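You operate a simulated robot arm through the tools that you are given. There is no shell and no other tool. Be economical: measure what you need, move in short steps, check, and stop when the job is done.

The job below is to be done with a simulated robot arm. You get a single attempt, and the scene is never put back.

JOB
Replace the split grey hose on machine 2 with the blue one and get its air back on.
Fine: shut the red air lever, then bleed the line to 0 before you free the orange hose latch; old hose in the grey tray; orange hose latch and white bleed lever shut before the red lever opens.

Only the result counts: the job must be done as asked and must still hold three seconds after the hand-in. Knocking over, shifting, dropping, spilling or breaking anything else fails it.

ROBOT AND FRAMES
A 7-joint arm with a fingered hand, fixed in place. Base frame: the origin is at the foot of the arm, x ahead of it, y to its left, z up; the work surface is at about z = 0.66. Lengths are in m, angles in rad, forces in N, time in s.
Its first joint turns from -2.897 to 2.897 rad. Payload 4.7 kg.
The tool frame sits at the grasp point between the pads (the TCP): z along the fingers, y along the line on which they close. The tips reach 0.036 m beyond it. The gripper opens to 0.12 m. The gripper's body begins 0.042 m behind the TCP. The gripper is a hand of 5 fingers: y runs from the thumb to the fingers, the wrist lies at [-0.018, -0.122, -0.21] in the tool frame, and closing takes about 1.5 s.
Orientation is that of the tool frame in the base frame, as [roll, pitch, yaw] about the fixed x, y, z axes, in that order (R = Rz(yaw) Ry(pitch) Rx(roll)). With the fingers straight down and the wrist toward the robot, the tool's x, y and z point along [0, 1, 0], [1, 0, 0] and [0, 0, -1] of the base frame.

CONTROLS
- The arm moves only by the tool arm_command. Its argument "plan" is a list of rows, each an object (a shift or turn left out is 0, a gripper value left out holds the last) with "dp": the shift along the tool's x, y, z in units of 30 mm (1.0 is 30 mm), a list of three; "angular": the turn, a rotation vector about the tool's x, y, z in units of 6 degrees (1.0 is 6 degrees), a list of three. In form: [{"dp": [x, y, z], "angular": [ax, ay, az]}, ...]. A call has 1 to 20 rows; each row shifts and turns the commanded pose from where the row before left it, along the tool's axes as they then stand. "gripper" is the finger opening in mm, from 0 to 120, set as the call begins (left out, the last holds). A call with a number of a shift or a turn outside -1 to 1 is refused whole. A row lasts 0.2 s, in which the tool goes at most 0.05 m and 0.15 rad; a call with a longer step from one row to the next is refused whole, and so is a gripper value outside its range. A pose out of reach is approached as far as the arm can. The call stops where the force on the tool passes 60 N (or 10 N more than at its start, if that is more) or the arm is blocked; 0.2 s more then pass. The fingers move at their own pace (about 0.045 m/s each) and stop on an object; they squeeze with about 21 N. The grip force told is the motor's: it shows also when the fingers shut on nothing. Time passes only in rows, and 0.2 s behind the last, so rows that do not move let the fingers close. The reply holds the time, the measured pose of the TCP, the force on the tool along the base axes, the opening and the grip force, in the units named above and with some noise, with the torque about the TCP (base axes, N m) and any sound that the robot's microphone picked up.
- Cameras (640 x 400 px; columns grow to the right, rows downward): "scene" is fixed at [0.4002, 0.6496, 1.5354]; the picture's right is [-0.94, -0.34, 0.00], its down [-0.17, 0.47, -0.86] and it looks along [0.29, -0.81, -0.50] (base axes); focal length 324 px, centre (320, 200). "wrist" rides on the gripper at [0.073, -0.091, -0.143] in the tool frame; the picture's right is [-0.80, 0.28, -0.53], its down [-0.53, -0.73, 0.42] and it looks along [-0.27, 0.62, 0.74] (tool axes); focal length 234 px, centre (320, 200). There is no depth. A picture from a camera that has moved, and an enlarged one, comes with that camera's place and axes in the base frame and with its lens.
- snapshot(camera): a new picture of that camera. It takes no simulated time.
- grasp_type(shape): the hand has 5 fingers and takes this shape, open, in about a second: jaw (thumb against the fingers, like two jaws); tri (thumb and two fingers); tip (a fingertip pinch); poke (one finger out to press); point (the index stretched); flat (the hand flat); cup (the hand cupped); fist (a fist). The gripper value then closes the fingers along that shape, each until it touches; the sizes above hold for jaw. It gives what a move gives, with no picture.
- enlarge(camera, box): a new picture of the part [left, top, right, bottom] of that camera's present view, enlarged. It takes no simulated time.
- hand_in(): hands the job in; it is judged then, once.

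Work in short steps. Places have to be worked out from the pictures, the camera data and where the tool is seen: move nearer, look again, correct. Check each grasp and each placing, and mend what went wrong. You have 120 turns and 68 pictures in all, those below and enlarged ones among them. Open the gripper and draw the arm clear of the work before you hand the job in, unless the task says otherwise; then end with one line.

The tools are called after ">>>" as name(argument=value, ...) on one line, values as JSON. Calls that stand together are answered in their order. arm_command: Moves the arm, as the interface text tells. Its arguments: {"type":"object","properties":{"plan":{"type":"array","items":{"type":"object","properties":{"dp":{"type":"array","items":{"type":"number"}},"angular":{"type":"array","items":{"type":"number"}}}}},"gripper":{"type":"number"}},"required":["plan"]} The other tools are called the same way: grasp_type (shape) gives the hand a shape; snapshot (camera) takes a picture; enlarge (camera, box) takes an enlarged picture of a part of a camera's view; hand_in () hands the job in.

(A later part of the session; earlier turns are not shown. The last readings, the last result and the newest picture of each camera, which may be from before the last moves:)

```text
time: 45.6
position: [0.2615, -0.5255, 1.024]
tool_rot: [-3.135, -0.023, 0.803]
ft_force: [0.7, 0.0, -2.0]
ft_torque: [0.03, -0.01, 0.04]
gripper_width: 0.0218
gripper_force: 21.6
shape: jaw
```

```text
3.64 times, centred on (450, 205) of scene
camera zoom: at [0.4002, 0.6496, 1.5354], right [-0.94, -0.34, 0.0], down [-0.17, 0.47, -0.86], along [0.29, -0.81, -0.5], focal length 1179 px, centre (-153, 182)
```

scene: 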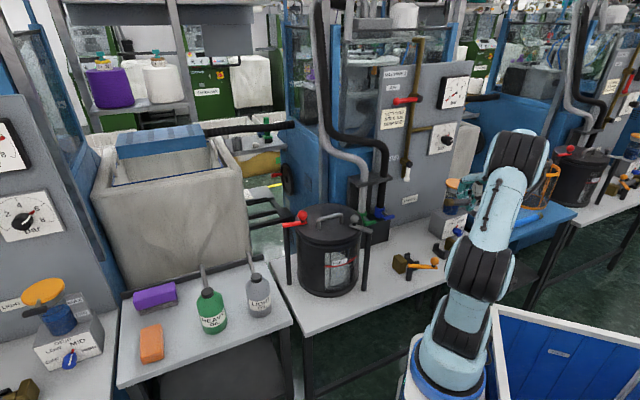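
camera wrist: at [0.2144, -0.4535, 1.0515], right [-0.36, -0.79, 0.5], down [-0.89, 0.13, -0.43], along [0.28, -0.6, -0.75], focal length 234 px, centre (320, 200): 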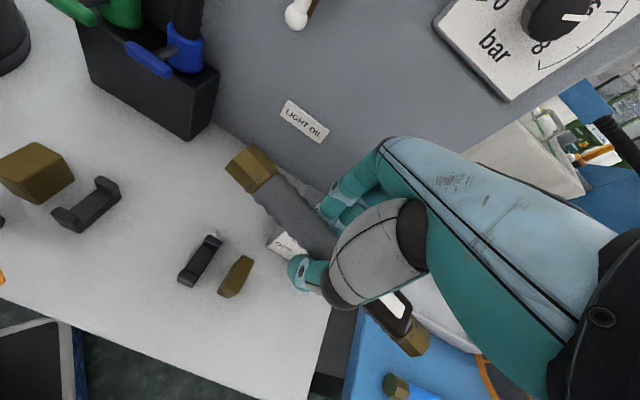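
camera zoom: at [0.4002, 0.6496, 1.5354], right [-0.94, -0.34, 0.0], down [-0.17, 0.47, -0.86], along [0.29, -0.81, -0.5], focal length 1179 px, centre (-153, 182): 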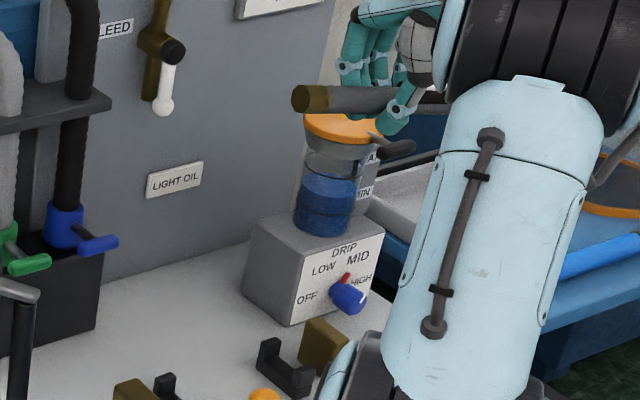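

The oiler is still in place (its corners match to within a pixel) and the hose is still held. Now at z=1.02 I'm above it, so I'll straighten the tool and carry the hose right.

>>> arm_command(plan=[{"dp": [0, 0, 0], "angular": [0, -0.22, 0.17]}, {"dp": [-1, 0, 0]}, {"dp": [-1, 0, 0]}, {"dp": [-1, 0, 0]}, {"dp": [-1, 0, 0]}, {"dp": [-1, 0, 0]}, {"dp": [-1, 0, 0]}, {"dp": [-1, 0, 0]}, {"dp": [-1, 0, 0]}, {"dp": [-1, 0, 0]}, {"dp": [-1, 0, 0]}, {"dp": [-1, 0, 0]}, {"dp": [-0.9, 0, 0]}])

>>> snapshot(camera="wrist")

>>> enlarge(camera="scene", box=[430, 130, 610, 260])

```text
time: 48.5
position: [0.0083, -0.7775, 1.024]
tool_rot: [-3.137, 0.001, 0.785]
ft_force: [1.5, 0.8, -0.1]
ft_torque: [0.03, 0.01, 0.0]
gripper_width: 0.022
gripper_force: 21.0
shape: jaw
```

```text
27 pictures are left
camera wrist: at [-0.0043, -0.6619, 1.1694], right [-0.37, -0.77, 0.52], down [-0.9, 0.14, -0.42], along [0.25, -0.62, -0.74], focal length 234 px, centre (320, 200)
```

wrist: 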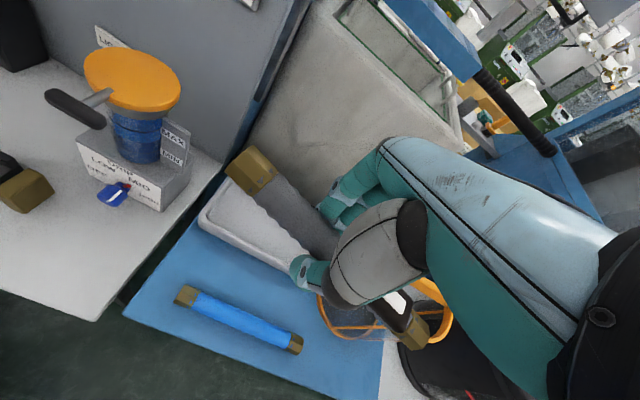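

```text
3.08 times, centred on (520, 195) of scene
camera zoom: at [0.4002, 0.6496, 1.5354], right [-0.94, -0.34, 0.0], down [-0.17, 0.47, -0.86], along [0.29, -0.81, -0.5], focal length 998 px, centre (-295, 215)
```

zoom: 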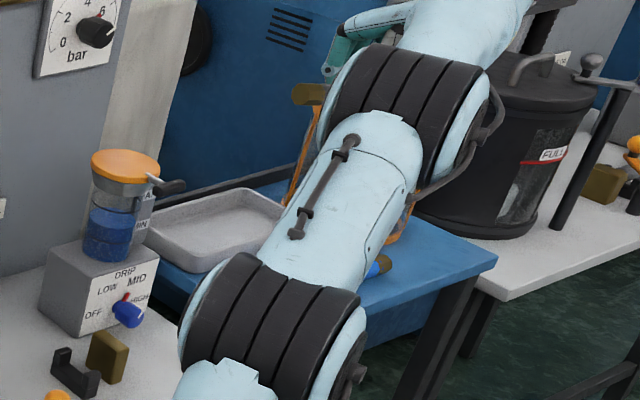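

The tray spans v≈0.475–0.76, u≈0.645–0.77. I'll move over its centre and look before lowering.

>>> arm_command(plan=[{"dp": [-0.85, 0.5, 0]}, {"dp": [-0.85, 1, 0]}, {"dp": [0, 1, 0]}, {"dp": [0, 1, 0]}, {"dp": [0, 1, 0.5]}, {"dp": [0, 0.53, 1]}, {"dp": [0, 0, 1]}, {"dp": [0, 0, 1]}, {"dp": [0, 0, 1]}, {"dp": [0, 0, 1]}])

>>> snapshot(camera="wrist")

>>> enlarge(camera="scene", box=[450, 110, 610, 240])

```text
time: 50.6
position: [0.0877, -0.8883, 0.8425]
tool_rot: [-3.137, 0.002, 0.786]
ft_force: [0.3, 0.8, -0.3]
ft_torque: [-0.02, -0.03, -0.03]
gripper_width: 0.0219
gripper_force: 20.9
shape: jaw
out of reach, approached as far as the arm can: row 2, 3, 4, 5
```

```text
25 pictures are left
camera wrist: at [0.0752, -0.7723, 0.9875], right [-0.37, -0.77, 0.52], down [-0.9, 0.14, -0.42], along [0.25, -0.62, -0.74], focal length 234 px, centre (320, 200)
```

wrist: 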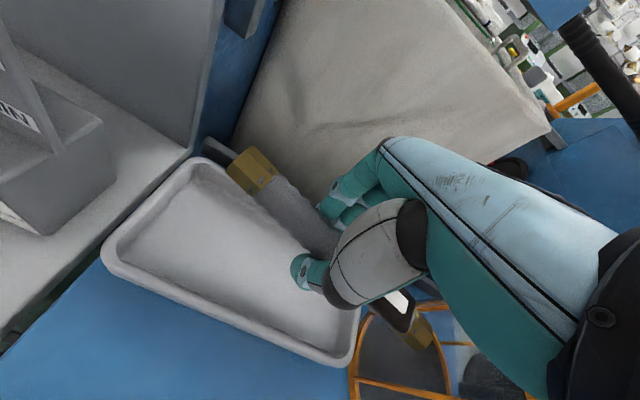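

```text
3.08 times, centred on (530, 175) of scene
camera zoom: at [0.4002, 0.6496, 1.5354], right [-0.94, -0.34, 0.0], down [-0.17, 0.47, -0.86], along [0.29, -0.81, -0.5], focal length 998 px, centre (-326, 277)
```

zoom: 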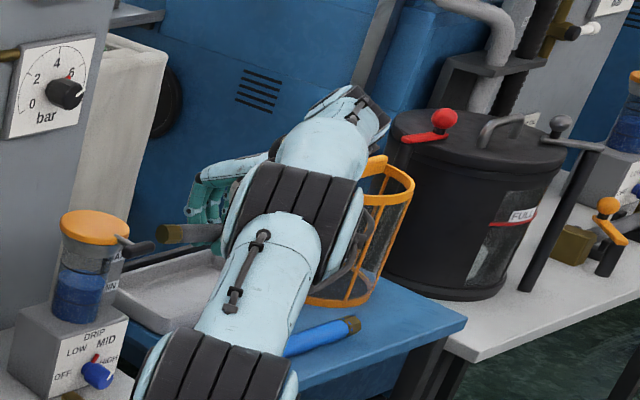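

The tray now reads u 0.637–0.784, v 0.42–0.706. Shifting to u 0.71, v 0.545 and lowering into it.

>>> arm_command(plan=[{"dp": [0.7, 0.67, 0]}, {"dp": [0, 0, 0.8]}, {"dp": [0, 0, 0.8]}, {"dp": [0, 0, 0.8]}, {"dp": [0, 0, 0.8]}, {"dp": [0, 0, 0.5]}, {"dp": [0, 0, 0.3]}])

>>> snapshot(camera="wrist")

```text
time: 52.0
position: [0.1144, -0.8931, 0.7613]
tool_rot: [3.129, 0.019, 0.782]
ft_force: [-0.7, 1.4, 13.9]
ft_torque: [0.0, -0.26, 0.01]
gripper_width: 0.0222
gripper_force: 20.8
shape: jaw
stopped in row 6: the force on the tool passed its limit at 72 N (the readings are from after the stop); the commanded pose is now the measured one
```

```text
23 pictures are left
camera wrist: at [0.1035, -0.7737, 0.9036], right [-0.37, -0.75, 0.54], down [-0.9, 0.14, -0.42], along [0.24, -0.64, -0.72], focal length 234 px, centre (320, 200)
```

wrist: 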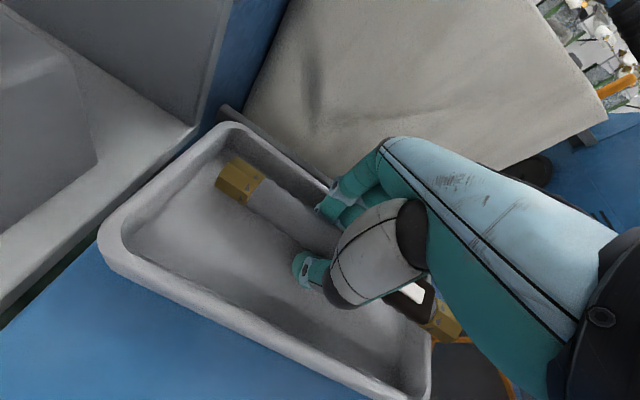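

Contact at z=0.76 tilted the +v side up, so the hose's right end is on the tray's right rim; the hose sits about 0.03 right of the grip. I'll lift, shift 17 mm left, straighten and lower again.

>>> arm_command(plan=[{"dp": [0, 0, -0.8]}, {"dp": [0.55, -0.1, 0], "angular": [0.12, -0.18, 0.03]}, {"dp": [0, 0, 0.6]}, {"dp": [0, 0, 0.5]}, {"dp": [0, 0, 0.4]}, {"dp": [0, 0, 0.3]}, {"dp": [0, 0, 0.3]}, {"dp": [0, 0, 0.3]}])

>>> snapshot(camera="wrist")

```text
time: 53.1
position: [0.1242, -0.8862, 0.7621]
tool_rot: [3.128, 0.054, 0.779]
ft_force: [2.2, 0.0, 12.1]
ft_torque: [0.01, -0.29, 0.0]
gripper_width: 0.0221
gripper_force: 21.1
shape: jaw
stopped in row 5: the force on the tool passed its limit at 69 N (the readings are from after the stop); the commanded pose is now the measured one
```

```text
22 pictures are left
camera wrist: at [0.1159, -0.7621, 0.9009], right [-0.36, -0.74, 0.57], down [-0.91, 0.13, -0.4], along [0.22, -0.66, -0.71], focal length 234 px, centre (320, 200)
```

wrist: 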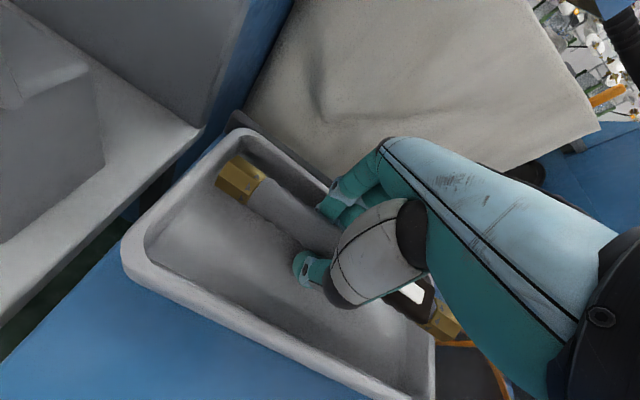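

The hose nearly equals the tray's inner length, so it fits best diagonally. I'll lift, level the tool, yaw it about 20° and recentre over the tray.

>>> arm_command(plan=[{"dp": [0, 0, -1]}, {"dp": [0, 0, -0.7], "angular": [0.13, -0.52, 0]}, {"angular": [0, 0, -1]}, {"angular": [0, 0, -1]}, {"angular": [0, 0, -1]}, {"angular": [0, 0, -0.4]}, {}])

>>> snapshot(camera="wrist")

```text
time: 54.7
position: [0.1249, -0.8833, 0.8092]
tool_rot: [-3.101, 0.098, 1.137]
ft_force: [0.9, -0.3, -1.6]
ft_torque: [0.01, -0.02, 0.03]
gripper_width: 0.0212
gripper_force: 21.3
shape: jaw
```

```text
21 pictures are left
camera wrist: at [0.0845, -0.7674, 0.9494], right [-0.04, -0.81, 0.59], down [-0.92, -0.2, -0.34], along [0.39, -0.56, -0.73], focal length 234 px, centre (320, 200)
```

wrist: 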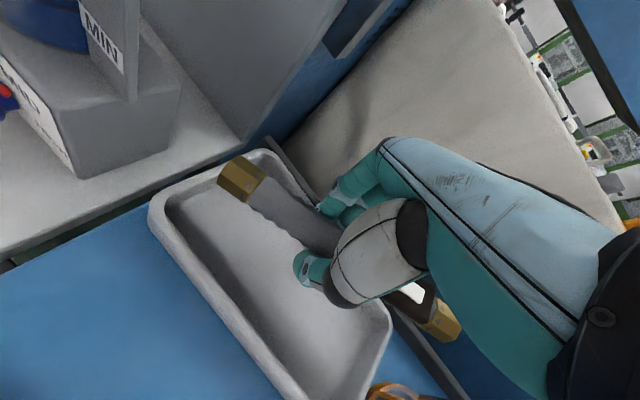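

I applied the levelling with the wrong sign. Correcting to level, centring, then a check.

>>> arm_command(plan=[{"dp": [0.15, -0.4, 0], "angular": [-0.39, 0.5, 0]}, {"angular": [0, 0.44, 0]}, {}])

>>> snapshot(camera="wrist")

```text
time: 55.5
position: [0.1166, -0.8734, 0.8087]
tool_rot: [3.139, 0.0, 1.136]
ft_force: [0.1, -0.2, -1.1]
ft_torque: [0.04, 0.0, 0.02]
gripper_width: 0.0213
gripper_force: 21.5
shape: jaw
```

```text
20 pictures are left
camera wrist: at [0.0642, -0.7681, 0.9534], right [-0.09, -0.85, 0.53], down [-0.89, -0.17, -0.43], along [0.45, -0.5, -0.74], focal length 234 px, centre (320, 200)
```

wrist: 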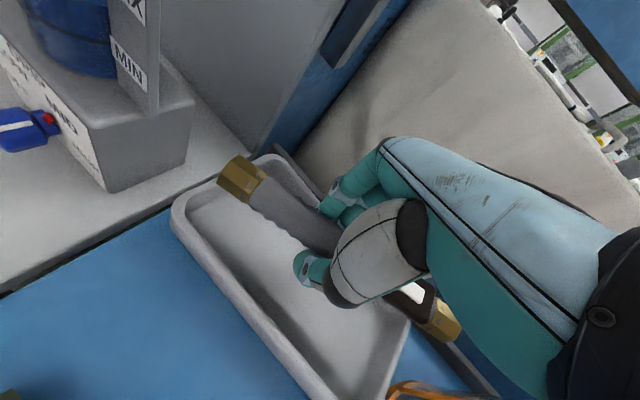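

Level now. Hose ends compute to (u 0.67, v 0.45) and (u 0.747, v 0.688) in a tray of about u 0.65–0.80, v 0.427–0.703. I'll nudge it to the centre and lower slowly.

>>> arm_command(plan=[{"dp": [-0.04, 0.41, 0.3], "angular": [0, 0, -0.35]}, {"dp": [0, 0, 0.5]}, {"dp": [0, 0, 0.4]}, {"dp": [0, 0, 0.3]}, {"dp": [0, 0, 0.3]}, {"dp": [0, 0, 0.3]}, {"dp": [0, 0, 0.3]}, {"dp": [0, 0, 0.3]}, {"dp": [0, 0, 0.3]}])

>>> snapshot(camera="wrist")

```text
time: 57.0
position: [0.1268, -0.8823, 0.7606]
tool_rot: [3.134, 0.021, 1.168]
ft_force: [-0.3, 1.4, 10.9]
ft_torque: [0.05, -0.25, -0.04]
gripper_width: 0.0218
gripper_force: 20.9
shape: jaw
stopped in row 7: the force on the tool passed its limit at 65 N (the readings are from after the stop); the commanded pose is now the measured one
```

```text
19 pictures are left
camera wrist: at [0.0717, -0.7771, 0.9036], right [-0.06, -0.84, 0.55], down [-0.88, -0.21, -0.42], along [0.47, -0.5, -0.73], focal length 234 px, centre (320, 200)
```

wrist: 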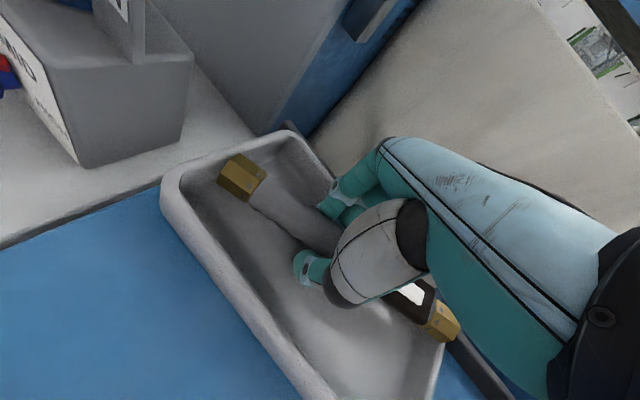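

The torque puts the contact right at the fingers, so the fingertips are on a tray floor that's higher than I assumed. A scene check of where the hose's right end lies before I release.

>>> enlarge(camera="scene", box=[470, 130, 590, 230])

```text
4.00 times, centred on (530, 180) of scene
camera zoom: at [0.4002, 0.6496, 1.5354], right [-0.94, -0.34, 0.0], down [-0.17, 0.47, -0.86], along [0.29, -0.81, -0.5], focal length 1297 px, centre (-520, 280)
```

zoom: 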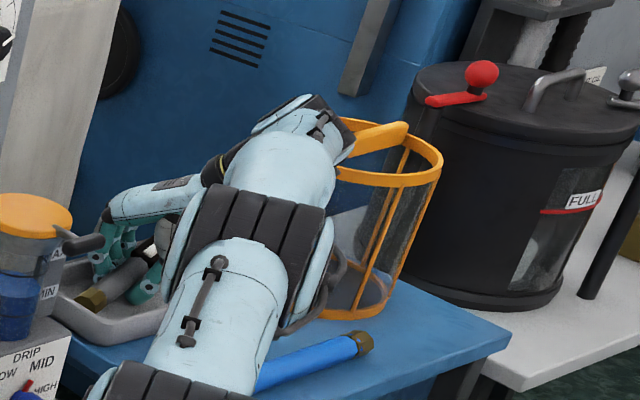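

I'll release it here (a 13 mm drop to the floor), rise clear, and inspect.

>>> arm_command(plan=[{"dp": [0, 0, -0.05], "angular": [0.07, 0.2, 0]}, {}, {}, {}, {}, {}], gripper=70)

>>> arm_command(plan=[{"dp": [0, 0, -0.7]}, {"dp": [0, 0, -1]}, {"dp": [0, 0, -1]}, {"dp": [0, 0, -1]}, {"dp": [0, -0.5, -1]}, {"dp": [0, -1, -1], "angular": [0, 0, 0.5]}, {"dp": [0, -1, 0], "angular": [0, 0, 1]}, {"dp": [0, -1, 0], "angular": [0, 0, 1]}, {"dp": [0, -1, 0], "angular": [0, 0, 1]}])

>>> snapshot(camera="wrist")

```text
time: 58.4
position: [0.1233, -0.8819, 0.7629]
tool_rot: [3.141, -0.001, 1.167]
ft_force: [-40.9, 20.2, 30.5]
ft_torque: [-0.5, -0.07, -1.25]
gripper_width: 0.0599
gripper_force: 0.1
shape: jaw
```

```text
time: 60.4
position: [0.0105, -0.8179, 0.9297]
tool_rot: [-3.14, -0.006, 0.804]
ft_force: [0.0, -0.5, -2.1]
ft_torque: [-0.01, 0.01, -0.01]
gripper_width: 0.0695
gripper_force: 0.0
shape: jaw
```

```text
17 pictures are left
camera wrist: at [-0.0041, -0.7023, 1.0751], right [-0.36, -0.77, 0.52], down [-0.9, 0.13, -0.43], along [0.26, -0.62, -0.74], focal length 234 px, centre (320, 200)
```

wrist: 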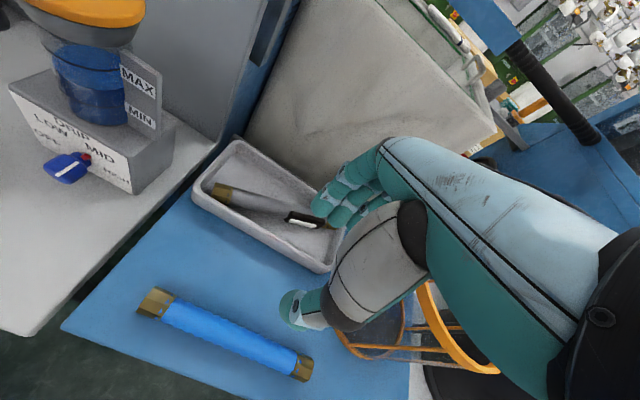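

The old hose lies fully inside the tray. The blue hose is centred near u 0.518, v 0.59, along v. I'll move above it and descend gently until the tips touch.

>>> arm_command(plan=[{"dp": [0.2, -0.8, 0], "angular": [0, 0.06, 0.18]}, {"dp": [0, -0.8, 0]}, {"dp": [0, -0.67, 0.5]}, {"dp": [0, 0, 1]}, {"dp": [0, 0, 1]}, {"dp": [0, 0, 0.8]}], gripper=80)

>>> snapshot(camera="wrist")

```text
time: 61.8
position: [-0.0345, -0.7652, 0.8316]
tool_rot: [-3.139, -0.011, 0.787]
ft_force: [0.4, 0.0, -0.3]
ft_torque: [-0.02, -0.02, -0.02]
gripper_width: 0.0796
gripper_force: 0.1
shape: jaw
```

```text
16 pictures are left
camera wrist: at [-0.0479, -0.6495, 0.9767], right [-0.37, -0.77, 0.52], down [-0.89, 0.14, -0.43], along [0.25, -0.62, -0.74], focal length 234 px, centre (320, 200)
```

wrist: 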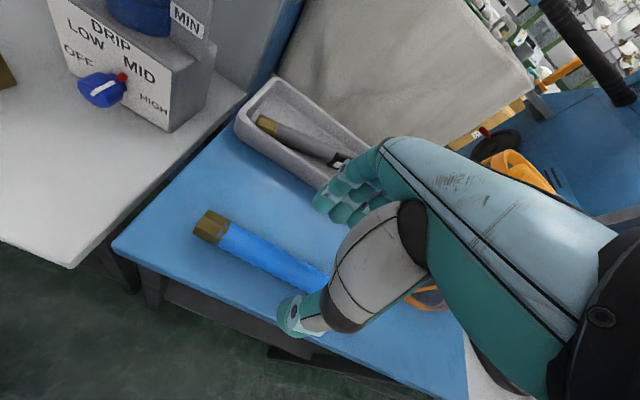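

The hose axis is at u 0.523 and its left end is 0.094 left of the TCP, the same grip offset as on the grey hose. Descending.

>>> arm_command(plan=[{"dp": [0, 0.2, 0.5], "angular": [0, -0.1, 0]}, {"dp": [0, 0, 0.8]}, {"dp": [0, 0, 0.6]}, {"dp": [0, 0, 0.3]}, {"dp": [0, 0, 0.2]}, {"dp": [0, 0, 0.2]}, {"dp": [0, 0, 0.2]}, {"dp": [0, 0, 0.2]}])

>>> enlarge(camera="scene", box=[470, 130, 590, 230])

```text
time: 63.7
position: [-0.0321, -0.7754, 0.7561]
tool_rot: [3.131, 0.017, 0.782]
ft_force: [-0.2, 1.1, 10.7]
ft_torque: [-0.18, -0.26, 0.02]
gripper_width: 0.0804
gripper_force: 0.0
shape: jaw
stopped in row 8: the force on the tool passed its limit at 64 N (the readings are from after the stop); the commanded pose is now the measured one
```

```text
4.00 times, centred on (530, 180) of scene
camera zoom: at [0.4002, 0.6496, 1.5354], right [-0.94, -0.34, 0.0], down [-0.17, 0.47, -0.86], along [0.29, -0.81, -0.5], focal length 1297 px, centre (-520, 280)
```

zoom: 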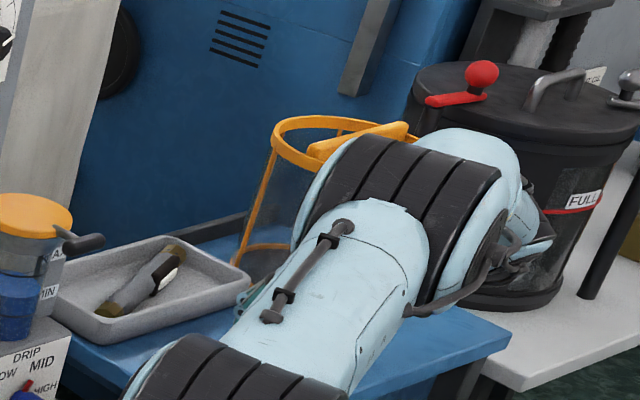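

The tips touch the cart at z 0.756. I'll rise 3 mm, level and close on the hose.

>>> arm_command(plan=[{"dp": [0, 0, -0.1], "angular": [0.1, 0.16, 0.03]}, {"dp": [0, 0, 0]}])

>>> arm_command(plan=[{}, {}, {}, {}, {}, {}, {}, {}, {}], gripper=0)

>>> arm_command(plan=[{"dp": [0, 0, -0.5]}, {"dp": [0, 0, -1]}, {"dp": [0, 0, -1]}, {"dp": [0, 0, -1]}])

>>> snapshot(camera="wrist")

```text
time: 64.3
position: [-0.0315, -0.7731, 0.7568]
tool_rot: [-3.139, -0.001, 0.78]
ft_force: [-1.6, -2.8, 7.7]
ft_torque: [-0.4, -0.13, -0.1]
gripper_width: 0.0803
gripper_force: 0.0
shape: jaw
```

```text
time: 66.3
position: [-0.0305, -0.7727, 0.7566]
tool_rot: [-3.139, -0.002, 0.781]
ft_force: [2.9, -0.5, 10.6]
ft_torque: [-0.23, -0.52, 0.1]
gripper_width: 0.0362
gripper_force: 21.0
shape: jaw
```

```text
time: 67.3
position: [-0.033, -0.7741, 0.8601]
tool_rot: [-3.137, -0.002, 0.78]
ft_force: [0.8, -0.2, -2.7]
ft_torque: [0.01, -0.03, 0.01]
gripper_width: 0.035
gripper_force: 20.9
shape: jaw
```

```text
14 pictures are left
camera wrist: at [-0.0442, -0.6579, 1.0054], right [-0.37, -0.77, 0.52], down [-0.89, 0.15, -0.42], along [0.25, -0.62, -0.74], focal length 234 px, centre (320, 200)
```

wrist: 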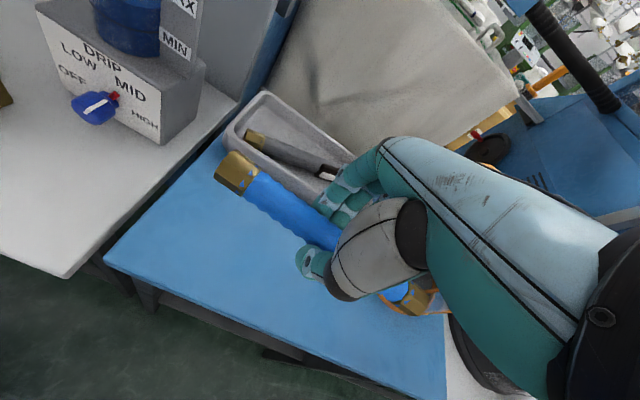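

The blue hose is held, sitting about 10 mm further left and about 11 mm lower in the hand than the grey one did. Raising to 1.03 and carrying it back.

>>> arm_command(plan=[{"dp": [0, 0, -1]}, {"dp": [0, 0, -1]}, {"dp": [0, 0, -1]}, {"dp": [0, 0, -1]}, {"dp": [0, 0, -1]}, {"dp": [0, 0, -0.7]}, {"dp": [1, 0, 0]}, {"dp": [1, 0, 0]}, {"dp": [1, 0, 0]}, {"dp": [1, 0, 0]}, {"dp": [1, 0, 0]}, {"dp": [1, 0, 0]}, {"dp": [1, 0, 0]}, {"dp": [1, 0, 0]}, {"dp": [1, 0, 0]}, {"dp": [1, 0, 0]}])

>>> arm_command(plan=[{"dp": [1, 0, 0]}, {"dp": [1, 0.4, 0]}, {"dp": [1, 0.5, 0]}, {"dp": [1, 0.5, 0]}, {"dp": [1, 0, 0]}, {"dp": [1, 0, 0]}, {"dp": [0.6, 0, 0]}, {}])

```text
time: 70.7
position: [0.1815, -0.5623, 1.0326]
tool_rot: [-3.137, -0.005, 0.78]
ft_force: [0.4, -0.5, -2.5]
ft_torque: [0.03, -0.03, 0.0]
gripper_width: 0.0348
gripper_force: 20.8
shape: jaw
```

```text
time: 72.5
position: [0.3521, -0.4531, 1.0335]
tool_rot: [-3.136, -0.002, 0.782]
ft_force: [0.1, -0.2, -1.7]
ft_torque: [0.01, 0.02, -0.01]
gripper_width: 0.0348
gripper_force: 20.9
shape: jaw
```

Over the seat. Correct slightly and descend to z 0.80, then compare with the blocks.

>>> arm_command(plan=[{"dp": [-0.05, -0.12, 0.8]}, {"dp": [0, 0, 1]}, {"dp": [0, 0, 1]}, {"dp": [0, 0, 1]}, {"dp": [0, 0, 1]}, {"dp": [0, 0, 1]}, {"dp": [0, 0, 1]}, {"dp": [0, 0, 0.8]}, {}])

>>> enlarge(camera="scene", box=[380, 190, 500, 290])

>>> snapshot(camera="wrist")

```text
time: 74.5
position: [0.3472, -0.451, 0.806]
tool_rot: [-3.138, -0.001, 0.78]
ft_force: [-0.6, -0.1, -0.9]
ft_torque: [0.0, 0.02, 0.05]
gripper_width: 0.0347
gripper_force: 20.2
shape: jaw
```

```text
4.00 times, centred on (440, 240) of scene
camera zoom: at [0.4002, 0.6496, 1.5354], right [-0.94, -0.34, 0.0], down [-0.17, 0.47, -0.86], along [0.29, -0.81, -0.5], focal length 1297 px, centre (-160, 40)
```

zoom: 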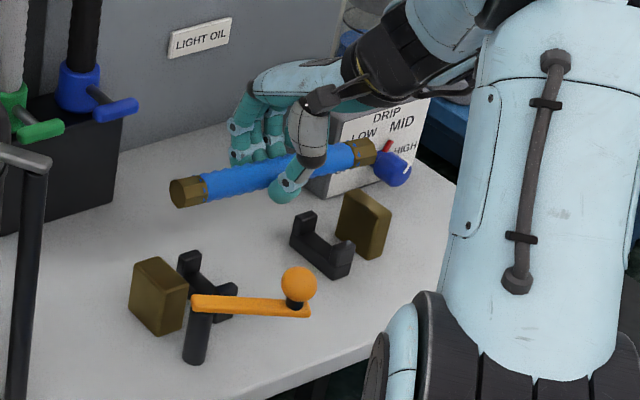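

```text
12 pictures are left
camera wrist: at [0.3362, -0.3355, 0.9504], right [-0.37, -0.77, 0.52], down [-0.89, 0.15, -0.42], along [0.25, -0.63, -0.74], focal length 234 px, centre (320, 200)
```

wrist: 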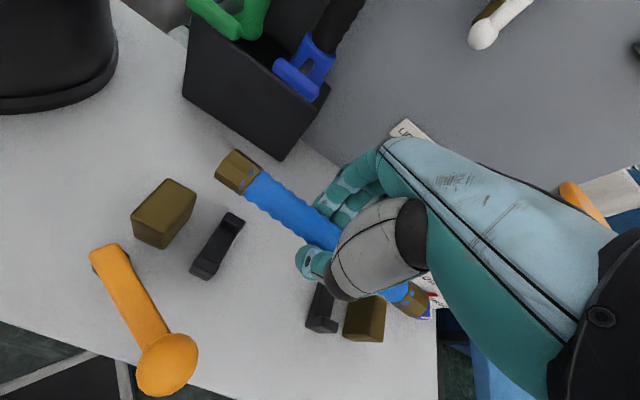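

Compared with the grey hose's image, the blue one sits about 12 mm too far left. I'll shift right, lower to the same height as the grey reference (0.756) and compare directly.

>>> arm_command(plan=[{"dp": [-0.4, 0.03, 0.5], "angular": [0.03, 0, -0.03]}, {"dp": [0, 0, 0.6]}, {"dp": [0, 0, 0.57]}, {}])

>>> enlarge(camera="scene", box=[380, 190, 500, 290])

```text
time: 75.5
position: [0.3396, -0.4592, 0.7555]
tool_rot: [-3.134, -0.003, 0.784]
ft_force: [-0.1, 0.9, -1.9]
ft_torque: [0.03, 0.02, 0.01]
gripper_width: 0.0347
gripper_force: 20.8
shape: jaw
```

```text
4.00 times, centred on (440, 240) of scene
camera zoom: at [0.4002, 0.6496, 1.5354], right [-0.94, -0.34, 0.0], down [-0.17, 0.47, -0.86], along [0.29, -0.81, -0.5], focal length 1297 px, centre (-160, 40)
```

zoom: 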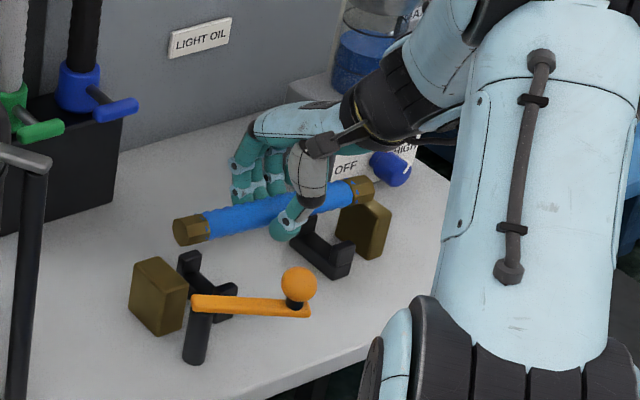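

The ends now match the grey hose's reference along v. I'll lower most of the way and check alignment with the cradles.

>>> arm_command(plan=[{"dp": [0, 0, 0.4]}, {"dp": [0, 0, 0.3]}, {"dp": [0, 0, 0.2]}, {}])

>>> enlarge(camera="scene", box=[390, 210, 480, 285])

```text
time: 76.5
position: [0.3403, -0.4601, 0.7285]
tool_rot: [-3.136, -0.003, 0.783]
ft_force: [-0.3, 0.6, -0.8]
ft_torque: [-0.01, 0.03, 0.0]
gripper_width: 0.0305
gripper_force: 21.3
shape: jaw
```

```text
5.33 times, centred on (435, 248) of scene
camera zoom: at [0.4002, 0.6496, 1.5354], right [-0.94, -0.34, 0.0], down [-0.17, 0.47, -0.86], along [0.29, -0.81, -0.5], focal length 1729 px, centre (-293, -53)
```

zoom: 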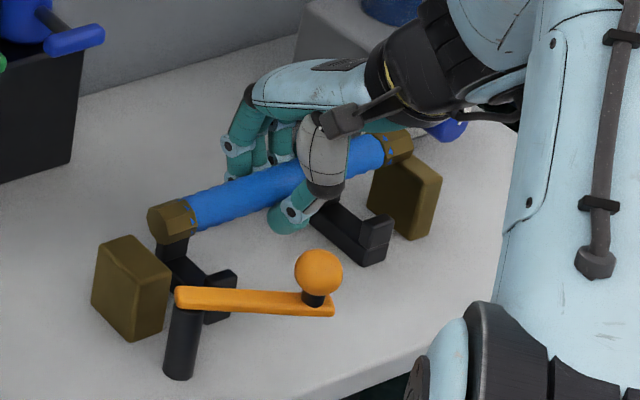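

The hose sits too far back and is touching the rear cradle arms. I'll lift 15 mm, move about 15 mm toward me and lower again.

>>> arm_command(plan=[{"dp": [0, 0, -0.5]}, {"dp": [0, -0.5, 0]}, {"dp": [0, 0, 0.4]}, {"dp": [0, 0, 0.2]}, {"dp": [0, 0, 0.2]}, {"dp": [0, 0, 0.15]}, {}])

>>> enlarge(camera="scene", box=[390, 210, 480, 285])

```text
time: 78.1
position: [0.3298, -0.4482, 0.7148]
tool_rot: [-3.136, -0.002, 0.782]
ft_force: [-1.7, 0.5, 2.0]
ft_torque: [-0.07, -0.03, -0.05]
gripper_width: 0.029
gripper_force: 21.5
shape: jaw
```

```text
5.33 times, centred on (435, 248) of scene
camera zoom: at [0.4002, 0.6496, 1.5354], right [-0.94, -0.34, 0.0], down [-0.17, 0.47, -0.86], along [0.29, -0.81, -0.5], focal length 1729 px, centre (-293, -53)
```

zoom: 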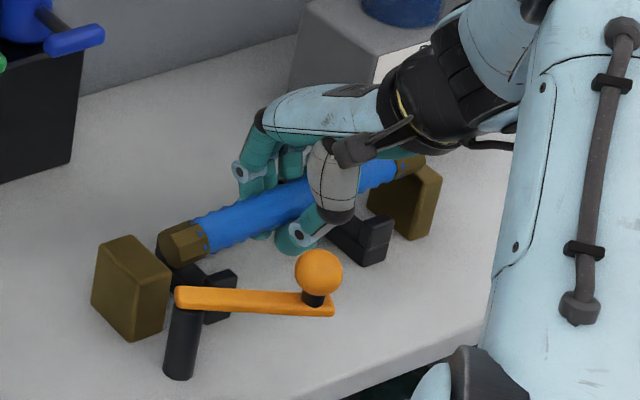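

The hose is now tilted: its right end rides on the right block, so it's about 10 mm too far right. I'll lift, shift left, tilt to level the hose and look.

>>> arm_command(plan=[{"dp": [0, 0, -0.5]}, {"dp": [0.36, 0, -0.2]}, {"dp": [0, 0, 0], "angular": [0, 0.7, 0]}, {}])

>>> enlarge(camera="scene", box=[390, 210, 480, 285])

```text
time: 79.1
position: [0.3383, -0.4422, 0.7348]
tool_rot: [-3.136, -0.077, 0.783]
ft_force: [-0.6, 0.9, -1.3]
ft_torque: [-0.02, 0.01, 0.0]
gripper_width: 0.0292
gripper_force: 21.1
shape: jaw
```

```text
5.33 times, centred on (435, 248) of scene
camera zoom: at [0.4002, 0.6496, 1.5354], right [-0.94, -0.34, 0.0], down [-0.17, 0.47, -0.86], along [0.29, -0.81, -0.5], focal length 1729 px, centre (-293, -53)
```

zoom: 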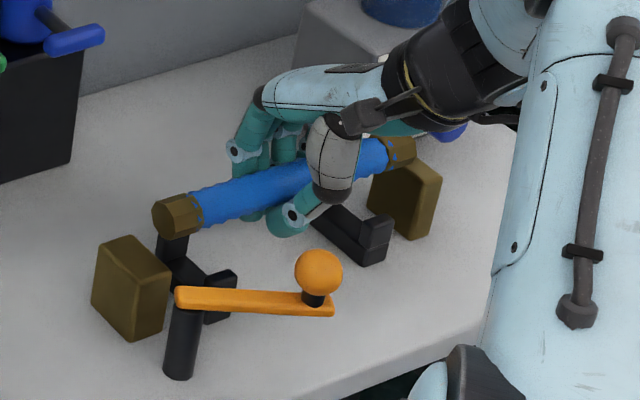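

I need a second viewpoint to separate height from depth, so one wrist picture.

>>> snapshot(camera="wrist")

```text
7 pictures are left
camera wrist: at [0.3182, -0.3336, 0.8867], right [-0.4, -0.79, 0.46], down [-0.87, 0.17, -0.46], along [0.29, -0.58, -0.76], focal length 234 px, centre (320, 200)
```

wrist: 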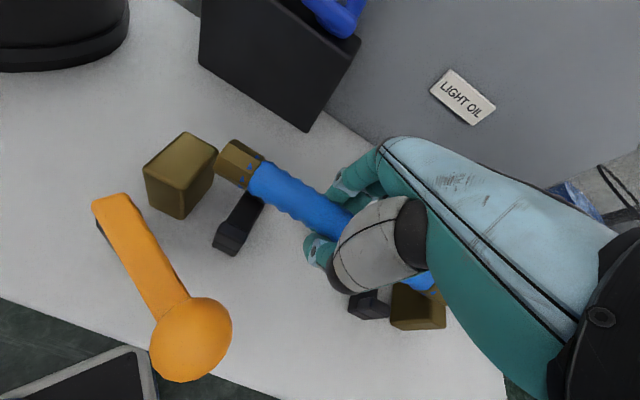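

Triangulated, the left ferrule is at the right depth (u 0.565) and v. The hose now rides about 17 mm higher in the hand and its right end is still slightly high. I'll tilt a bit more and lower it onto the cradle.

>>> arm_command(plan=[{"angular": [0, 0.5, 0]}, {"dp": [0, 0, 0.4]}, {"dp": [0, 0, 0.2]}, {"dp": [0, 0, 0.15]}, {"dp": [0, 0, 0.15]}, {"dp": [0, 0, 0.1]}, {}])

```text
time: 80.7
position: [0.3406, -0.4387, 0.7063]
tool_rot: [-3.137, -0.131, 0.783]
ft_force: [0.4, -0.6, -1.3]
ft_torque: [0.03, 0.01, -0.02]
gripper_width: 0.029
gripper_force: 20.8
shape: jaw
```

No contact yet. Lower 4 mm more, then open.

>>> arm_command(plan=[{"dp": [0, 0, 0.07]}, {"dp": [0, 0, 0.07]}, {}])

>>> arm_command(plan=[{}, {}, {}, {}, {}, {}], gripper=70)

>>> enlarge(camera="scene", box=[390, 210, 480, 285])

```text
time: 81.5
position: [0.3405, -0.4383, 0.7026]
tool_rot: [-3.134, -0.129, 0.782]
ft_force: [1.2, 0.7, 0.1]
ft_torque: [0.0, 0.02, 0.0]
gripper_width: 0.0292
gripper_force: 21.0
shape: jaw
```

```text
time: 82.9
position: [0.3397, -0.4377, 0.703]
tool_rot: [-3.136, -0.129, 0.782]
ft_force: [0.2, -0.2, 0.6]
ft_torque: [-0.01, 0.03, 0.03]
gripper_width: 0.0695
gripper_force: 0.1
shape: jaw
```

```text
5.33 times, centred on (435, 248) of scene
camera zoom: at [0.4002, 0.6496, 1.5354], right [-0.94, -0.34, 0.0], down [-0.17, 0.47, -0.86], along [0.29, -0.81, -0.5], focal length 1729 px, centre (-293, -53)
```

zoom: 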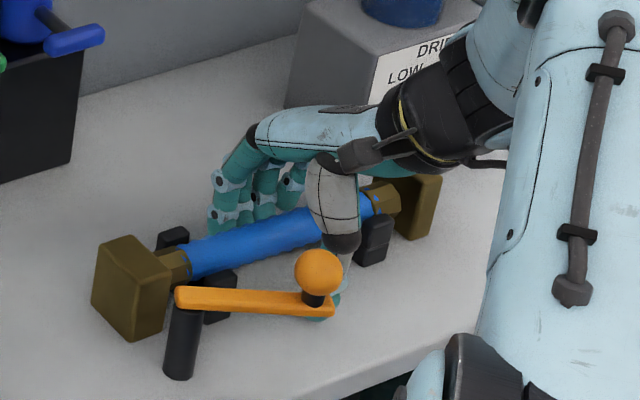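

The blue hose has dropped into the cradle between both blocks, just as the grey one was. I'll rise clear, level, tilt the hand 20° outward for close reach, and go above the latch knob (about u 0.44, v 0.003).

>>> arm_command(plan=[{"dp": [0, 0, -0.8]}, {"dp": [0, 0, -1]}, {"dp": [0, 0, -1]}, {"dp": [0, 0, -1]}, {"dp": [0, 0, -1]}, {"dp": [0, 0, -0.5], "angular": [0, -0.7, 0]}, {"angular": [0, -0.53, 0]}, {"dp": [0.7, 0, 0], "angular": [1, 0, 0]}, {"dp": [0.7, 0, 0], "angular": [1, 0, 0]}, {"dp": [0.6, 0, 0], "angular": [1, 0, 0]}, {"angular": [0.333, 0, 0]}, {"dp": [0, -0.9, 0.33]}, {"dp": [0, -0.9, 0.33]}, {"dp": [0, -0.9, 0.33]}, {"dp": [0, -0.75, 0.26]}, {}], gripper=60)

```text
time: 86.3
position: [0.2907, -0.3314, 0.86]
tool_rot: [-2.786, 0.0, 0.784]
ft_force: [-0.5, 1.0, 0.6]
ft_torque: [0.03, 0.01, 0.01]
gripper_width: 0.0606
gripper_force: 0.1
shape: jaw
```

Now at u 0.44; shift v to the knob and take a wrist picture before descending.

>>> arm_command(plan=[{"dp": [0.86, 0, 0]}, {}])

>>> snapshot(camera="wrist")

```text
time: 86.9
position: [0.3095, -0.314, 0.8594]
tool_rot: [-2.787, 0.0, 0.785]
ft_force: [-0.4, -0.2, 0.6]
ft_torque: [0.0, -0.01, 0.0]
gripper_width: 0.0602
gripper_force: 0.1
shape: jaw
```

```text
5 pictures are left
camera wrist: at [0.3362, -0.2372, 1.028], right [-0.26, -0.88, 0.4], down [-0.97, 0.22, -0.14], along [0.04, -0.42, -0.91], focal length 234 px, centre (320, 200)
```

wrist: 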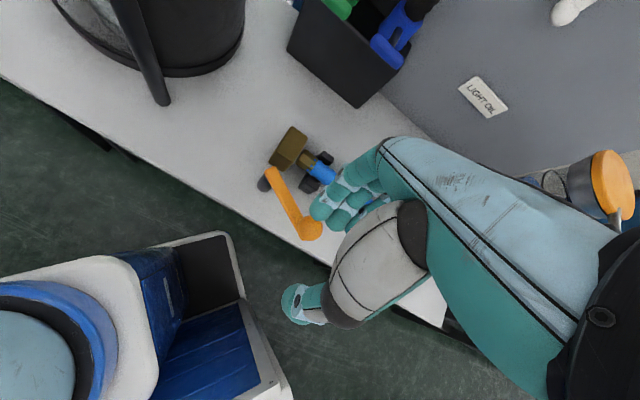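

Knob computed at (0.314,-0.332). Shifting onto it, descending around it, and closing.

>>> arm_command(plan=[{"dp": [-0.33, 0.47, -0.17]}, {"dp": [0, 0.3, 0.8]}, {"dp": [0, 0.3, 0.8]}, {"dp": [0, 0.26, 0.73]}, {}])

>>> arm_command(plan=[{}, {}, {}, {}, {}, {}], gripper=0)

```text
time: 88.1
position: [0.3126, -0.3327, 0.7864]
tool_rot: [-2.785, 0.0, 0.782]
ft_force: [1.5, -0.3, -0.4]
ft_torque: [-0.01, -0.02, -0.03]
gripper_width: 0.0611
gripper_force: 0.1
shape: jaw
```

```text
time: 89.5
position: [0.3128, -0.3328, 0.787]
tool_rot: [-2.785, -0.001, 0.784]
ft_force: [-2.5, 0.8, -2.3]
ft_torque: [-0.02, 0.05, 0.01]
gripper_width: 0.0251
gripper_force: 21.2
shape: jaw
```

The ball is gripped at 25 mm. Swinging it back along its arc over the hose end.

>>> arm_command(plan=[{"dp": [-0.307, 0.677, -0.246]}, {"dp": [-0.097, 0.674, -0.245]}, {"dp": [0.097, 0.677, -0.246]}, {"dp": [0.277, 0.633, -0.23]}, {"dp": [0.443, 0.539, -0.196]}, {"dp": [0.18, 0.157, -0.057]}, {}])

>>> enlarge(camera="scene", box=[380, 200, 480, 285])

```text
time: 91.1
position: [0.4005, -0.3957, 0.7844]
tool_rot: [-2.787, 0.001, 0.786]
ft_force: [-30.3, -6.7, -4.3]
ft_torque: [-0.22, 0.6, -0.04]
gripper_width: 0.0181
gripper_force: 21.2
shape: jaw
```

```text
4.71 times, centred on (430, 242) of scene
camera zoom: at [0.4002, 0.6496, 1.5354], right [-0.94, -0.34, 0.0], down [-0.17, 0.47, -0.86], along [0.29, -0.81, -0.5], focal length 1526 px, centre (-198, 0)
```

zoom: 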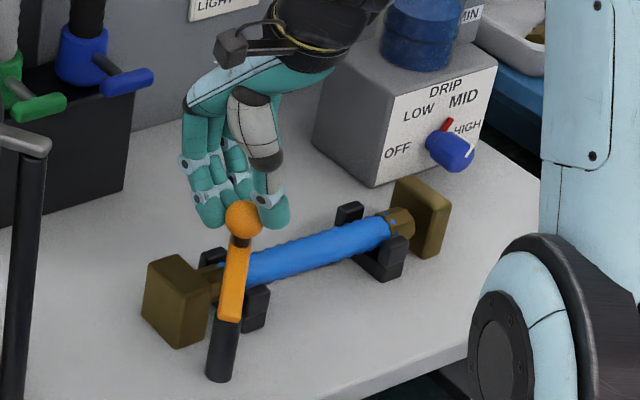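

The latch is back at its original shut position against its stop. I'll release, rise, and reorient the hand toward the panel for the bleed lever.

>>> arm_command(plan=[{}, {}, {}, {}, {}, {"dp": [0, -0.2, -0.55]}, {"dp": [0, -0.34, -0.94]}, {"dp": [0, -0.34, -0.94]}, {"dp": [0, -0.34, -0.94]}, {"dp": [0, -0.34, -0.94]}, {"dp": [0, -0.34, -0.94]}, {"dp": [0, -0.34, -0.94]}, {"dp": [0, -0.34, -0.94]}, {"dp": [0, -0.34, -0.94]}, {"dp": [0, -0.34, -0.94]}, {}], gripper=60)

>>> arm_command(plan=[{"angular": [-1, 0, 0]}, {"angular": [-1, 0, 0]}, {"angular": [-1, 0, 0]}, {"angular": [-1, 0, 0]}, {"angular": [-1, 0, 0]}, {"angular": [-1, 0, 0]}, {"angular": [-1, 0, 0]}, {"angular": [-1, 0, 0]}, {"angular": [-1, 0, 0]}, {"angular": [-1, 0, 0]}, {"angular": [-1, 0, 0]}, {"angular": [-1, 0, 0]}, {"angular": [-1, 0, 0]}, {"angular": [-1, 0, 0]}, {"angular": [-1, 0, 0]}, {}], gripper=0)

```text
time: 94.5
position: [0.4026, -0.3975, 1.0723]
tool_rot: [-2.785, -0.001, 0.783]
ft_force: [0.7, -0.1, -0.1]
ft_torque: [0.0, -0.02, -0.02]
gripper_width: 0.0599
gripper_force: 0.0
shape: jaw
```

```text
time: 97.9
position: [0.4033, -0.3963, 1.0727]
tool_rot: [1.925, 0.0, 0.784]
ft_force: [0.5, 0.2, -0.6]
ft_torque: [-0.01, -0.01, 0.02]
gripper_width: 0.0001
gripper_force: 21.1
shape: jaw
```

Hand points at the panel, 20° down. Moving to left of the hanging bleed lever (v 0.05, z 0.945), then in to lever depth.

>>> arm_command(plan=[{"dp": [-0.92, 0, 0]}, {"dp": [-0.91, 0, 0]}, {"dp": [0, -0.85, 0.8]}, {"dp": [0, -0.85, 0.8]}, {"dp": [0, -0.85, 0.8]}, {"dp": [0, -0.85, 0.8]}, {"dp": [0, 0.304, 0.834]}, {"dp": [0, 0.304, 0.834]}, {"dp": [0, 0.304, 0.834]}, {"dp": [0, 0.304, 0.834]}, {"dp": [0, 0.304, 0.834]}, {}])

>>> enlarge(camera="scene", box=[360, 70, 500, 210])

```text
time: 100.5
position: [0.494, -0.5677, 0.9462]
tool_rot: [1.919, 0.002, 0.781]
ft_force: [-31.7, 36.7, 22.2]
ft_torque: [-0.84, 0.81, -2.38]
gripper_width: 0.0
gripper_force: 21.5
shape: jaw
```

```text
2.86 times, centred on (430, 140) of scene
camera zoom: at [0.4002, 0.6496, 1.5354], right [-0.94, -0.34, 0.0], down [-0.17, 0.47, -0.86], along [0.29, -0.81, -0.5], focal length 926 px, centre (6, 371)
```

zoom: 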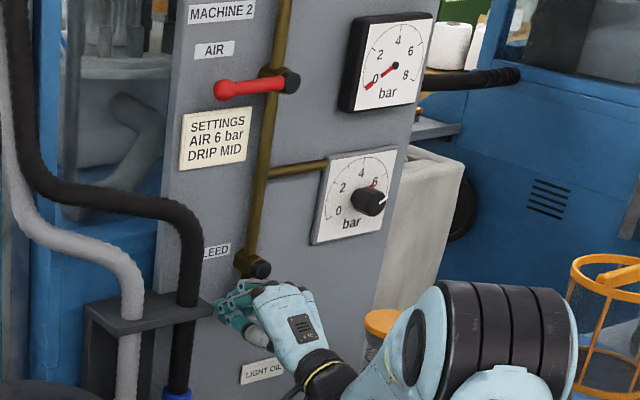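

The torque puts the contact about 5 cm to the right of the TCP: the hand's neighbouring fingers are meeting the lever end-on. I'll back out and roll the hand 90° about its axis, so it is narrow sideways.

>>> arm_command(plan=[{"dp": [0, -0.304, -0.834]}, {"dp": [0, -0.304, -0.834]}, {"dp": [0, -0.304, -0.834]}, {"dp": [0, 0, -0.9]}, {"angular": [0, 0, 1]}, {"angular": [0, 0, 1]}, {"angular": [0, 0, 1]}, {"angular": [0, 0, 1]}, {"angular": [0, 0, 1]}, {"angular": [0, 0, 1]}, {"angular": [0, 0, 1]}, {"angular": [0, 0, 1]}, {"angular": [0, 0, 1]}, {"angular": [0, 0, 1]}, {"angular": [0, 0, 1]}, {"angular": [0, 0, 1]}, {"angular": [0, 0, 1]}, {"angular": [0, 0, 1]}, {"angular": [0, 0, 1]}, {}])

```text
time: 104.7
position: [0.3443, -0.5027, 0.9678]
tool_rot: [3.073, -1.212, -0.699]
ft_force: [-0.9, -0.1, 0.0]
ft_torque: [0.0, 0.01, 0.01]
gripper_width: 0.0002
gripper_force: 20.6
shape: jaw
out of reach, approached as far as the arm can: row 12, 13, 14, 15, 16, 17, 18
```

The roll was achieved, but the position drifted to v 0.11. Trying to move to v 0.045 to see if it is reachable.

>>> arm_command(plan=[{"dp": [0, -0.75, 0.2]}, {"dp": [0, -0.75, 0.3]}, {"dp": [0, -0.73, 0.5]}, {}])

```text
time: 105.7
position: [0.3866, -0.4854, 0.9502]
tool_rot: [-3.141, -1.215, -0.788]
ft_force: [0.8, -0.8, -0.5]
ft_torque: [-0.03, -0.01, -0.02]
gripper_width: 0.0
gripper_force: 20.9
shape: jaw
out of reach, approached as far as the arm can: row 1, 2
```

Getting there. Advance a little and shift further left, still short of the lever.

>>> arm_command(plan=[{"dp": [0, -0.4, 0.8]}, {"dp": [0.3, -0.4, 0.8]}, {"dp": [0.3, 0, 0]}, {}])

```text
time: 106.7
position: [0.441, -0.5039, 0.9498]
tool_rot: [-3.141, -1.214, -0.787]
ft_force: [0.7, 0.1, -0.1]
ft_torque: [0.04, 0.03, 0.01]
gripper_width: 0.0001
gripper_force: 21.4
shape: jaw
```

At v 0.0445, u 0.668, z 0.95. Now in to lever depth.

>>> arm_command(plan=[{"dp": [0.3, 0, 0.8]}, {"dp": [0.3, 0, 0.8]}, {"dp": [0.3, 0, 0.7]}, {"dp": [0.1, 0, 0.36]}, {}])

```text
time: 107.9
position: [0.4986, -0.5654, 0.9509]
tool_rot: [3.141, -1.216, -0.786]
ft_force: [-1.1, -0.5, -0.8]
ft_torque: [-0.01, 0.04, -0.01]
gripper_width: 0.0001
gripper_force: 20.6
shape: jaw
```

No contact. Push right.

>>> arm_command(plan=[{"dp": [0, 0.5, 0]}, {"dp": [0, 0.5, 0]}, {"dp": [0, 0.5, 0]}, {"dp": [0, 0.5, 0]}, {"dp": [0, 0.5, 0]}, {"dp": [0, 0.5, 0]}, {}])

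```text
time: 109.5
position: [0.4354, -0.6282, 0.9505]
tool_rot: [-3.14, -1.216, -0.79]
ft_force: [-0.9, 0.3, -0.2]
ft_torque: [-0.01, -0.02, -0.01]
gripper_width: 0.0003
gripper_force: 20.9
shape: jaw
```

Now push up under the lever until the stop.

>>> arm_command(plan=[{"dp": [0, 0.3, 0]}, {"dp": [0.28, 0, -0.1]}, {"dp": [0.28, 0, -0.1]}, {"dp": [0.28, 0, -0.1]}, {"dp": [0.28, 0, -0.1]}, {"dp": [0.19, 0, -0.07]}, {"dp": [0.19, 0, -0.07]}, {"dp": [0.19, 0, -0.07]}])

>>> enlarge(camera="scene", box=[370, 70, 490, 190])

```text
time: 111.2
position: [0.4304, -0.6356, 0.9823]
tool_rot: [-3.111, -1.19, -0.812]
ft_force: [4.7, 19.3, -12.4]
ft_torque: [-0.04, -0.01, -0.03]
gripper_width: 0.0
gripper_force: 20.6
shape: jaw
stopped in row 8: the force on the tool passed its limit at 62 N (the readings are from after the stop); the commanded pose is now the measured one
```

```text
3.33 times, centred on (430, 130) of scene
camera zoom: at [0.4002, 0.6496, 1.5354], right [-0.94, -0.34, 0.0], down [-0.17, 0.47, -0.86], along [0.29, -0.81, -0.5], focal length 1081 px, centre (-47, 433)
```

zoom: 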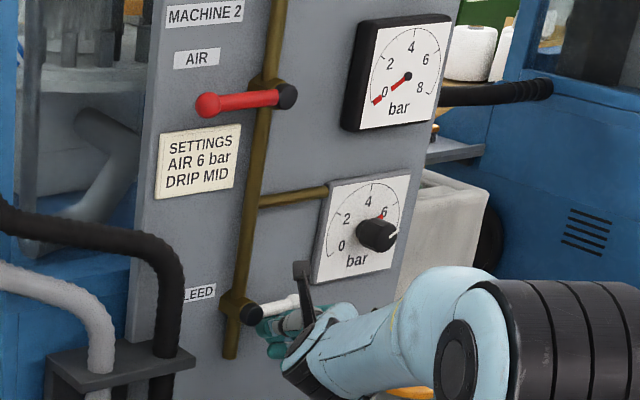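

The bleed lever is across its pipe again, pressed to its stop. I'll back off downward and out, rise, and roll the hand back.

>>> arm_command(plan=[{"dp": [-0.6, 0, 0.2]}, {"dp": [-0.2, 0, -0.8]}, {"dp": [-0.3, 0, -0.8]}, {"dp": [-0.3, 0, -0.8]}, {"dp": [-0.3, 0, -0.8]}, {"dp": [0.5, 0, -0.3]}, {"dp": [0.9, 0, -0.35]}, {"dp": [0.9, 0, -0.35]}, {"dp": [0.9, 0, -0.35]}, {"dp": [0.9, 0, -0.35]}, {"dp": [0.9, 0, -0.35]}, {}])

>>> arm_command(plan=[{"angular": [0, 0, -1]}, {"angular": [0, 0, -1]}, {"angular": [0, 0, -1]}, {"angular": [0, 0, -1]}, {"angular": [0, 0, -1]}, {"angular": [0, 0, -1]}, {"angular": [0, 0, -1]}, {"angular": [0, 0, -1]}, {"angular": [0, 0, -1]}, {"angular": [0, 0, -1]}, {"angular": [0, 0, -1]}, {"angular": [0, 0, -1]}, {"angular": [0, 0, -1]}, {"angular": [0, 0, -1]}, {"angular": [0, 0, -1]}, {}])

```text
time: 113.8
position: [0.3549, -0.5617, 1.1335]
tool_rot: [-3.112, -1.197, -0.813]
ft_force: [0.2, 0.3, -0.2]
ft_torque: [0.0, -0.02, 0.01]
gripper_width: 0.0
gripper_force: 20.6
shape: jaw
```

```text
time: 117.2
position: [0.3548, -0.5619, 1.1337]
tool_rot: [1.945, -0.008, 0.787]
ft_force: [-0.7, 0.5, 0.0]
ft_torque: [0.01, -0.02, 0.04]
gripper_width: 0.0
gripper_force: 21.6
shape: jaw
```

Hand rolled back. Level it to horizontal and go above the red lever's free end (v≈0, z≈1.31), still clear of the panel.

>>> arm_command(plan=[{"angular": [-1, 0, 0]}, {"angular": [-1, 0, 0]}, {"angular": [-1, 0, 0]}, {"angular": [-0.57, 0, 0]}, {"dp": [0.8, 0.9, -0.5]}, {"dp": [0.8, 0.9, -0.5]}, {"dp": [0.8, 1, 0]}, {"dp": [0.8, 1, 0]}, {"dp": [0.8, 1, 0]}, {"dp": [0.7, 1, 0]}, {}])

```text
time: 119.6
position: [0.4319, -0.4416, 1.3076]
tool_rot: [1.571, -0.011, 0.787]
ft_force: [0.4, 0.8, 0.0]
ft_torque: [-0.01, -0.02, -0.05]
gripper_width: 0.0001
gripper_force: 20.7
shape: jaw
```

In position. Advance to lever depth, then push down.

>>> arm_command(plan=[{"dp": [0.1, 0.2, 1]}, {"dp": [0, 0, 1]}, {"dp": [0, 0, 1]}, {"dp": [0, 0, 0.9]}, {}])

>>> arm_command(plan=[{"dp": [0, -0.4, 0]}, {"dp": [0, -0.4, 0]}, {"dp": [0, -0.4, 0]}, {"dp": [0, -0.4, 0]}, {"dp": [0, -0.4, 0]}, {"dp": [0, -0.4, 0]}, {"dp": [0, -0.4, 0]}, {"dp": [0, -0.4, 0]}, {}])

```text
time: 120.8
position: [0.5184, -0.5228, 1.3158]
tool_rot: [1.571, -0.013, 0.786]
ft_force: [-0.5, 0.2, 0.5]
ft_torque: [-0.02, -0.01, 0.01]
gripper_width: 0.0
gripper_force: 20.8
shape: jaw
```

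```text
time: 122.8
position: [0.519, -0.5228, 1.218]
tool_rot: [1.571, -0.009, 0.788]
ft_force: [-0.1, -0.5, 0.5]
ft_torque: [-0.02, 0.02, -0.02]
gripper_width: 0.0
gripper_force: 21.1
shape: jaw
```

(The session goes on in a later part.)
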